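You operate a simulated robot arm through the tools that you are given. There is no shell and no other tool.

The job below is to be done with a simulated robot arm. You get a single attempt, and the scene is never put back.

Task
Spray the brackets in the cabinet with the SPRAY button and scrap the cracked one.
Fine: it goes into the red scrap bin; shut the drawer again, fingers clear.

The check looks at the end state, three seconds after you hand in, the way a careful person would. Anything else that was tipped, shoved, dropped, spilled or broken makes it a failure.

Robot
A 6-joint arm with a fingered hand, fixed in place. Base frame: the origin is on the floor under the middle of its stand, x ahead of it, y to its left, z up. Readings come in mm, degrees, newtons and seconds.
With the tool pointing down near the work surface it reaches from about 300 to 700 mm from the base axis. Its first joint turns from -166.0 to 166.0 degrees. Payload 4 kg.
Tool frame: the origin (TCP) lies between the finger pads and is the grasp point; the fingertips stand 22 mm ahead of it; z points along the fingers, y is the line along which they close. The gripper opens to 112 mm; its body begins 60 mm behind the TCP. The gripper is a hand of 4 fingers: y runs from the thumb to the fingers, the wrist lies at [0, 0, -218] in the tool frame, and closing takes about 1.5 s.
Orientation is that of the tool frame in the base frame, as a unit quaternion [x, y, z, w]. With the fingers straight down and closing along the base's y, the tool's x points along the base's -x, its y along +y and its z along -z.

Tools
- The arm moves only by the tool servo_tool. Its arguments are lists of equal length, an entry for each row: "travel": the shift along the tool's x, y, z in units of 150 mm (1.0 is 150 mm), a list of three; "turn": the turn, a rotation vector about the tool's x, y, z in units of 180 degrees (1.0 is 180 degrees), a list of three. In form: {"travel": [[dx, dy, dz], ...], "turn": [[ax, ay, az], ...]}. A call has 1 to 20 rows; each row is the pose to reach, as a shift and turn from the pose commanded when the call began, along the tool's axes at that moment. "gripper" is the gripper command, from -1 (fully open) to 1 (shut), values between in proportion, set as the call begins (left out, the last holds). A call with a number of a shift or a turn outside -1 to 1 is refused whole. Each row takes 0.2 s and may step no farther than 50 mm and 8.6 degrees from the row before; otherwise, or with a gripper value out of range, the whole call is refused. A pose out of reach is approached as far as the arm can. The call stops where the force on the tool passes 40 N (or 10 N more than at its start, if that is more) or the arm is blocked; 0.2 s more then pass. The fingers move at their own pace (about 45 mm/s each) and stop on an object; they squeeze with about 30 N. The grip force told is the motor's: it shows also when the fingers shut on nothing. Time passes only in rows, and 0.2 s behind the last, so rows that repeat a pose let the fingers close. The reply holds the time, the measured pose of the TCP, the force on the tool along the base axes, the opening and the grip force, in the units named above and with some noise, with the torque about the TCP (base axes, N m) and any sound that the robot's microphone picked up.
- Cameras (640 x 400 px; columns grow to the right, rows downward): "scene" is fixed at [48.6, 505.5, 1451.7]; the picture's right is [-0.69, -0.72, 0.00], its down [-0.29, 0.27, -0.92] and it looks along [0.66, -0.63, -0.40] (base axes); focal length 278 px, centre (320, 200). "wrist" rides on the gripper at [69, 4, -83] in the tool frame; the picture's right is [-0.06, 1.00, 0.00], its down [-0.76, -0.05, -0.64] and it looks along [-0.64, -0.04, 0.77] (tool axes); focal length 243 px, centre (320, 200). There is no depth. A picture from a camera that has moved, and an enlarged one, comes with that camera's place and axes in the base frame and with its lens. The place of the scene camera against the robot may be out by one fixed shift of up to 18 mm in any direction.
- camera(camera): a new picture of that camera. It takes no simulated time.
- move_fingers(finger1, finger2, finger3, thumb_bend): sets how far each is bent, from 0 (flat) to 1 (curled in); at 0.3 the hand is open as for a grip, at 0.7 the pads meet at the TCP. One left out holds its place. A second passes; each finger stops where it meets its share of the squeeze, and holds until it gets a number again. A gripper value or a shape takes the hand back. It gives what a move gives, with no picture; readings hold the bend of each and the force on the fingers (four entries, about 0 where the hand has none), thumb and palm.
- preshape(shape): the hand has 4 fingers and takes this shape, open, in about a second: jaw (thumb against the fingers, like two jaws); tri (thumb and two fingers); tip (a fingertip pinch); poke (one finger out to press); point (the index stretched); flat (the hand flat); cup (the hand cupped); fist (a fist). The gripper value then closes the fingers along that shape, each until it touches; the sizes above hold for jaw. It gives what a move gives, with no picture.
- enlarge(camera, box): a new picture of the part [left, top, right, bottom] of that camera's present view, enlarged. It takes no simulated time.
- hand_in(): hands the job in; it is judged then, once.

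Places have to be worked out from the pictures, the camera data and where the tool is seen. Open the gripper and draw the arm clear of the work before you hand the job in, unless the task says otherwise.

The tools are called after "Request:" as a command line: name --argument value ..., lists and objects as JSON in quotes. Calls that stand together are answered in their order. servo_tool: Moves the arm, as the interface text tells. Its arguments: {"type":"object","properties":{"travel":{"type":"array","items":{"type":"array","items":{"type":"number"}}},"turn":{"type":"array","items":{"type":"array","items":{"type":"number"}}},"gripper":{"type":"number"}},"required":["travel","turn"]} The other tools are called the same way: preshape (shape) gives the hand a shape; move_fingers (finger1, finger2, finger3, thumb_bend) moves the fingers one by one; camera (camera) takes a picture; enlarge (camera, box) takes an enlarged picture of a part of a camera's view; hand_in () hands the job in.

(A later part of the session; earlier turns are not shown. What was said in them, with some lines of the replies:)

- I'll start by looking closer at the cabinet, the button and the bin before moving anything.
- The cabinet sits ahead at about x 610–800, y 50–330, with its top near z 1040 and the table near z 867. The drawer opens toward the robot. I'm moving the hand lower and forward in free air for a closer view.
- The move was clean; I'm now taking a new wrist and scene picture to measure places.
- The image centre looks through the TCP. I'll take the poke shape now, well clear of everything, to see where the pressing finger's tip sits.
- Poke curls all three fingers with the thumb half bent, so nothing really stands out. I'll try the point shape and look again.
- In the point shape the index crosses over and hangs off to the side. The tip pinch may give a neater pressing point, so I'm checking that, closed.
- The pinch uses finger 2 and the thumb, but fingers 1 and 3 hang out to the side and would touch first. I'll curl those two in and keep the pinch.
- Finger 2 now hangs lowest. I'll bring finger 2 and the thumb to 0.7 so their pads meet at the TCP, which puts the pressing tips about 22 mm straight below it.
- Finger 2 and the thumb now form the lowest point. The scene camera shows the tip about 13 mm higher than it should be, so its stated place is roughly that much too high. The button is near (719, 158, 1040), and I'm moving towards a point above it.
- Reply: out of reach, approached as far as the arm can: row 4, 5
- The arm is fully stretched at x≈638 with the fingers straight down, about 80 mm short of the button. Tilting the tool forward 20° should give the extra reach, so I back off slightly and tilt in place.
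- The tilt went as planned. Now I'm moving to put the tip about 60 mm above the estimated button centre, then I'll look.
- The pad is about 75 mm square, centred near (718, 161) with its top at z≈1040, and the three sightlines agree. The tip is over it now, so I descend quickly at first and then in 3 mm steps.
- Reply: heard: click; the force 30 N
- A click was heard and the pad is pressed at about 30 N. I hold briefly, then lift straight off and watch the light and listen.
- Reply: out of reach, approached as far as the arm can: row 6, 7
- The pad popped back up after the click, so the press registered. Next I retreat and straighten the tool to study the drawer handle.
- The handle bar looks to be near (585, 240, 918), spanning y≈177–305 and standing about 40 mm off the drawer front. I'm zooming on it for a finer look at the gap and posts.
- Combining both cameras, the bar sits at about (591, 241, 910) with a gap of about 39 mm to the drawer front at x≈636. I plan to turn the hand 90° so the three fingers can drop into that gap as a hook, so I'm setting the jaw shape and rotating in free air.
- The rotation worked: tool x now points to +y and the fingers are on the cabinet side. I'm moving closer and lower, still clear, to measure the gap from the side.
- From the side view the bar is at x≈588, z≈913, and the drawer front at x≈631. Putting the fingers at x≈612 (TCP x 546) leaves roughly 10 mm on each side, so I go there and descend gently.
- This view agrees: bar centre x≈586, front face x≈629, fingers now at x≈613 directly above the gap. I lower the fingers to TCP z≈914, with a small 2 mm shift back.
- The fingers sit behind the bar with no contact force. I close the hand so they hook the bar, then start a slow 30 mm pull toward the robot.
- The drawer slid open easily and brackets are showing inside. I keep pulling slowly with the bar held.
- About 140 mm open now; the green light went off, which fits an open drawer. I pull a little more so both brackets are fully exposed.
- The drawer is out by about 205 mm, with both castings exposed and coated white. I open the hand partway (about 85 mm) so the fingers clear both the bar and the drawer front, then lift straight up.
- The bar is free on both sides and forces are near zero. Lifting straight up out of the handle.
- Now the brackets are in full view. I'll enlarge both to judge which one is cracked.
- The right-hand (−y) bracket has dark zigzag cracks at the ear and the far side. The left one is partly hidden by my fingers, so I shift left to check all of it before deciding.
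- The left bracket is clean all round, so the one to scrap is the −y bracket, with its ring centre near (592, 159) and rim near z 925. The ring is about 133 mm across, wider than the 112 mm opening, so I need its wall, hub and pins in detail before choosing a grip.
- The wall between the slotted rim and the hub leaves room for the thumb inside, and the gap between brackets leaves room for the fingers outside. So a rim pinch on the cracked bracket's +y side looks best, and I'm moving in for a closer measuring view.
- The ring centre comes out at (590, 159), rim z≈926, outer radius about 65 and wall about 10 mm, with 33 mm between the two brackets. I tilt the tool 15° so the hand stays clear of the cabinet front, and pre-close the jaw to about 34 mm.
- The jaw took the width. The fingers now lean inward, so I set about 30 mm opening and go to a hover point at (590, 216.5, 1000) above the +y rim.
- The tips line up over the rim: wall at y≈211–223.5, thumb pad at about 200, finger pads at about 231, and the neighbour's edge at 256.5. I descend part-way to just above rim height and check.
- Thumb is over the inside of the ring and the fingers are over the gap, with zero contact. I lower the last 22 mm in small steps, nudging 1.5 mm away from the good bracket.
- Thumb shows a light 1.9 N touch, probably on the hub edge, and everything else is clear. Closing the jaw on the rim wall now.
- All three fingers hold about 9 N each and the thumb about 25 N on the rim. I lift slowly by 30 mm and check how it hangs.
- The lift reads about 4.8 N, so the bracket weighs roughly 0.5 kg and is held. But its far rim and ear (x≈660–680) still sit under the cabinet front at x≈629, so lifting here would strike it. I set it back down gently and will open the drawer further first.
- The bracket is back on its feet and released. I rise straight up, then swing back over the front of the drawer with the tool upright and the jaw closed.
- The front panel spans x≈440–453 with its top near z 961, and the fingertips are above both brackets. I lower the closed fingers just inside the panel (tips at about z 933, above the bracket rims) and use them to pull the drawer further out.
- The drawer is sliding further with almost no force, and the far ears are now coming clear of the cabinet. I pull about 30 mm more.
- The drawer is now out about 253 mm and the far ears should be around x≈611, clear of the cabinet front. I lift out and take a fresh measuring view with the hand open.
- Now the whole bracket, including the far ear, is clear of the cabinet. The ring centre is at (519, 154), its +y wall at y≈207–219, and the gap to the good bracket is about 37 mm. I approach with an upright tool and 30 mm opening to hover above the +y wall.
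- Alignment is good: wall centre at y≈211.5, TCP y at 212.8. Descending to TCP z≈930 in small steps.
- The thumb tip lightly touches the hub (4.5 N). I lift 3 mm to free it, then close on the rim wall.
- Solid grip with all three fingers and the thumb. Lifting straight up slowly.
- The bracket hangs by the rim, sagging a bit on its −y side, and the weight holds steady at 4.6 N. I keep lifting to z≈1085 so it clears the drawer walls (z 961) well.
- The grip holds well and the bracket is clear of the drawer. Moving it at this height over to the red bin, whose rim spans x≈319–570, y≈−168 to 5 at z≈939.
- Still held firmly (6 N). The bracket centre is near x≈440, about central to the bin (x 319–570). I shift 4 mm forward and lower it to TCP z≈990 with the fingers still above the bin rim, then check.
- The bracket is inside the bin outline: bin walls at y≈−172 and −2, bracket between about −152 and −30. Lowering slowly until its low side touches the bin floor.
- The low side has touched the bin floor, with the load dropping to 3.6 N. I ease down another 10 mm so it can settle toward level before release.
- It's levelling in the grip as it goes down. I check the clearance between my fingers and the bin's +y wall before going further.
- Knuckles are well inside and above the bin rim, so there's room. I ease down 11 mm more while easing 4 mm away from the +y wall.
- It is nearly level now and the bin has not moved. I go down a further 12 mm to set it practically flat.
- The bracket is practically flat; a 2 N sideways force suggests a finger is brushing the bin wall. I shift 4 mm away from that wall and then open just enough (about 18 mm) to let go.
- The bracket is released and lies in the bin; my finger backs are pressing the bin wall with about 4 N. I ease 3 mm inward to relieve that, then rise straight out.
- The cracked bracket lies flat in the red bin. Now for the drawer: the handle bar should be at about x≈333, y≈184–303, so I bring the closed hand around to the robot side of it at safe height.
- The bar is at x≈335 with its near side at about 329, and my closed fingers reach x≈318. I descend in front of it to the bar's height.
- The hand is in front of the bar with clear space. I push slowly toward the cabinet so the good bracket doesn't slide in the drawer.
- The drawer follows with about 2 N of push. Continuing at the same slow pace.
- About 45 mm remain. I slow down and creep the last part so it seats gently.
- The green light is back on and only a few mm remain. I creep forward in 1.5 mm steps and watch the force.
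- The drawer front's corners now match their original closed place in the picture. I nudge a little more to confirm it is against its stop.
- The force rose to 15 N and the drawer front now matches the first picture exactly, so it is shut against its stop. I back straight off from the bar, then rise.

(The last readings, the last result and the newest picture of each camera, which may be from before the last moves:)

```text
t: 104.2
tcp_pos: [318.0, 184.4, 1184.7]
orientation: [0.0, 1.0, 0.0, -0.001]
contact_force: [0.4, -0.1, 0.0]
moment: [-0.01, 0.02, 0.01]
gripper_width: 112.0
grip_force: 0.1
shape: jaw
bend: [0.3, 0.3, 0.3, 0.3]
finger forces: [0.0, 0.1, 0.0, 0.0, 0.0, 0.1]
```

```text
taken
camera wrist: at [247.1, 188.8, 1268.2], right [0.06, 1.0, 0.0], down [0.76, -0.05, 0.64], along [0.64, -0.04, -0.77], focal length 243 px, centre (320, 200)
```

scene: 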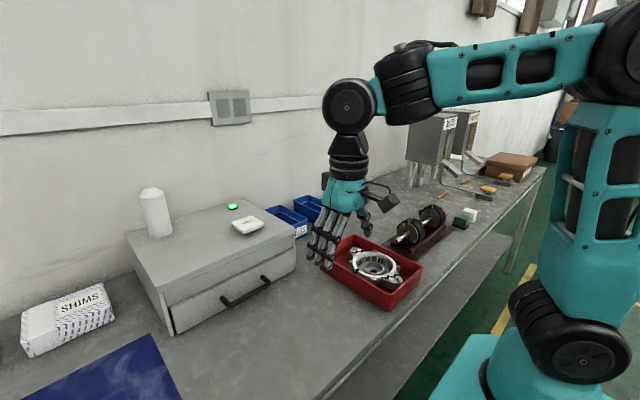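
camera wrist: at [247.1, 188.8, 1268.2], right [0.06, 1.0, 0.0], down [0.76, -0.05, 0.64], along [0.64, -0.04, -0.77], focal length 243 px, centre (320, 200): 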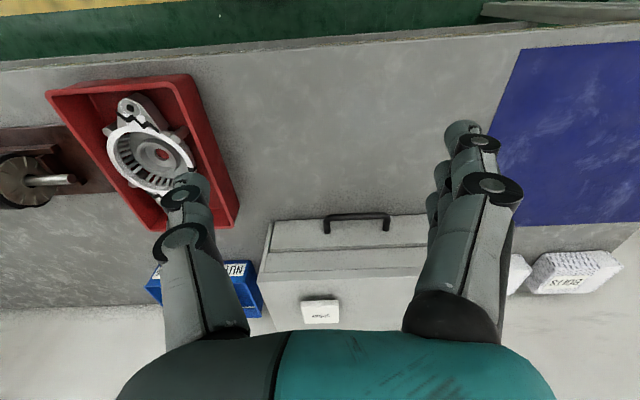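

The drawer is shut, the light is green, and the cracked bracket is in the bin. I raise the arm further clear, then do a last inspection.

Request:
servo_tool --travel '[[0.06, -0.02, -0.25], [0.13, -0.04, -0.5], [0.2, -0.06, -0.7], [0.26, -0.08, -0.89], [0.26, -0.08, -0.89]]' --turn '[[0, 0, 0], [0, 0, 0], [0, 0, 0], [0, 0, 0], [0, 0, 0]]'

Request:
enlarge --camera "scene" --box '[300, 180, 500, 320]'

Request:
enlarge --camera "scene" --box '[100, 160, 340, 350]'

Request:
camera --camera "wrist"

```text
t: 105.4
tcp_pos: [277.9, 172.3, 1319.7]
orientation: [0.0, 1.0, 0.001, 0.0]
contact_force: [-0.4, 1.6, 0.7]
moment: [0.01, -0.01, -0.05]
gripper_width: 112.0
grip_force: 0.0
shape: jaw
bend: [0.3, 0.3, 0.3, 0.3]
finger forces: [0.0, 0.0, 0.0, 0.0, 0.1, 0.1]
```

```text
2.86 times, centred on (400, 250) of scene
camera zoom: at [48.6, 505.5, 1451.7], right [-0.69, -0.72, 0.0], down [-0.29, 0.27, -0.92], along [0.66, -0.63, -0.4], focal length 793 px, centre (91, 57)
```

zoom: 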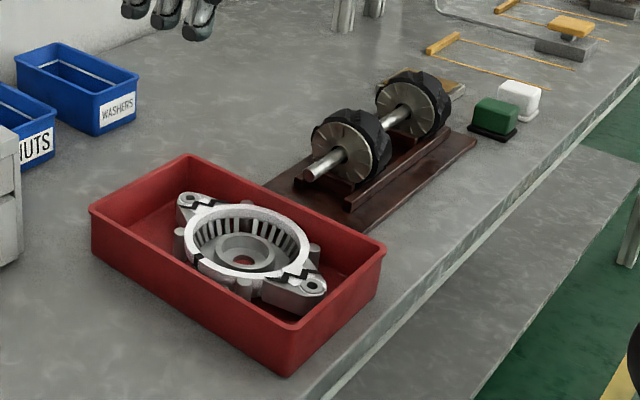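

```text
2.11 times, centred on (220, 255) of scene
camera zoom: at [48.6, 505.5, 1451.7], right [-0.69, -0.72, 0.0], down [-0.29, 0.27, -0.92], along [0.66, -0.63, -0.4], focal length 584 px, centre (530, 84)
```

zoom: 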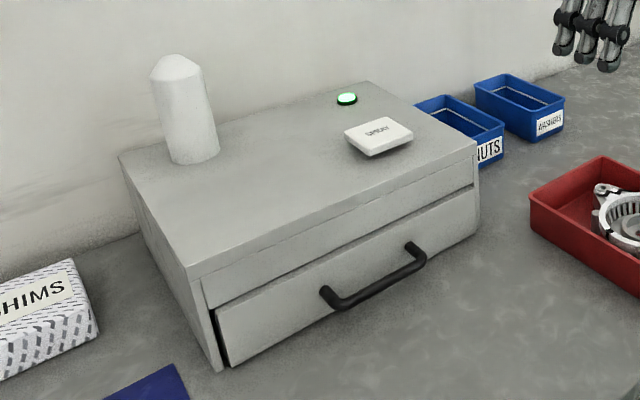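

```text
taken
camera wrist: at [208.1, 176.0, 1404.4], right [0.06, 1.0, 0.0], down [0.76, -0.05, 0.64], along [0.64, -0.04, -0.77], focal length 243 px, centre (320, 200)
```

wrist: 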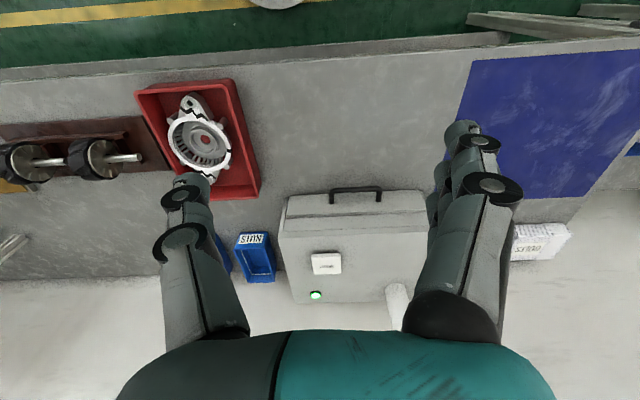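

The cabinet, the other bins and everything else on the bench look as they did at the start; only the red bin has shifted, by about 3 mm. The drawer is shut, the green light is on, the cracked bracket lies flat in the red bin, and the open hand is clear. Handing in.

Request:
hand_in

```text
The job is handed in.
```

The brackets are sprayed, the cracked one is in the red scrap bin, and the drawer is shut with the fingers clear. I've handed the job in; no verdict has come back.

- **Spray:** one press of the SPRAY button gave a click. When I opened the drawer, both brackets were coated white.
- **Cracked bracket:** it was the right-hand one as the robot faces the cabinet, with dark zigzag cracks at both ears. The left-hand bracket showed none and is still in the drawer.
- **Scrapping:** the bracket lies flat in the bin. I lifted it about 30 mm and set it back once, because the drawer wasn't open far enough for it to clear the cabinet.
- **Drawer:** I pushed it closed until it met its stop. The front lines up with the first picture and the green light is on again.
- **Disturbance:** my fingers pressed the red bin's wall while letting go and shifted the bin about 3 mm. In the last pictures everything else on the bench looked as it did at the start.
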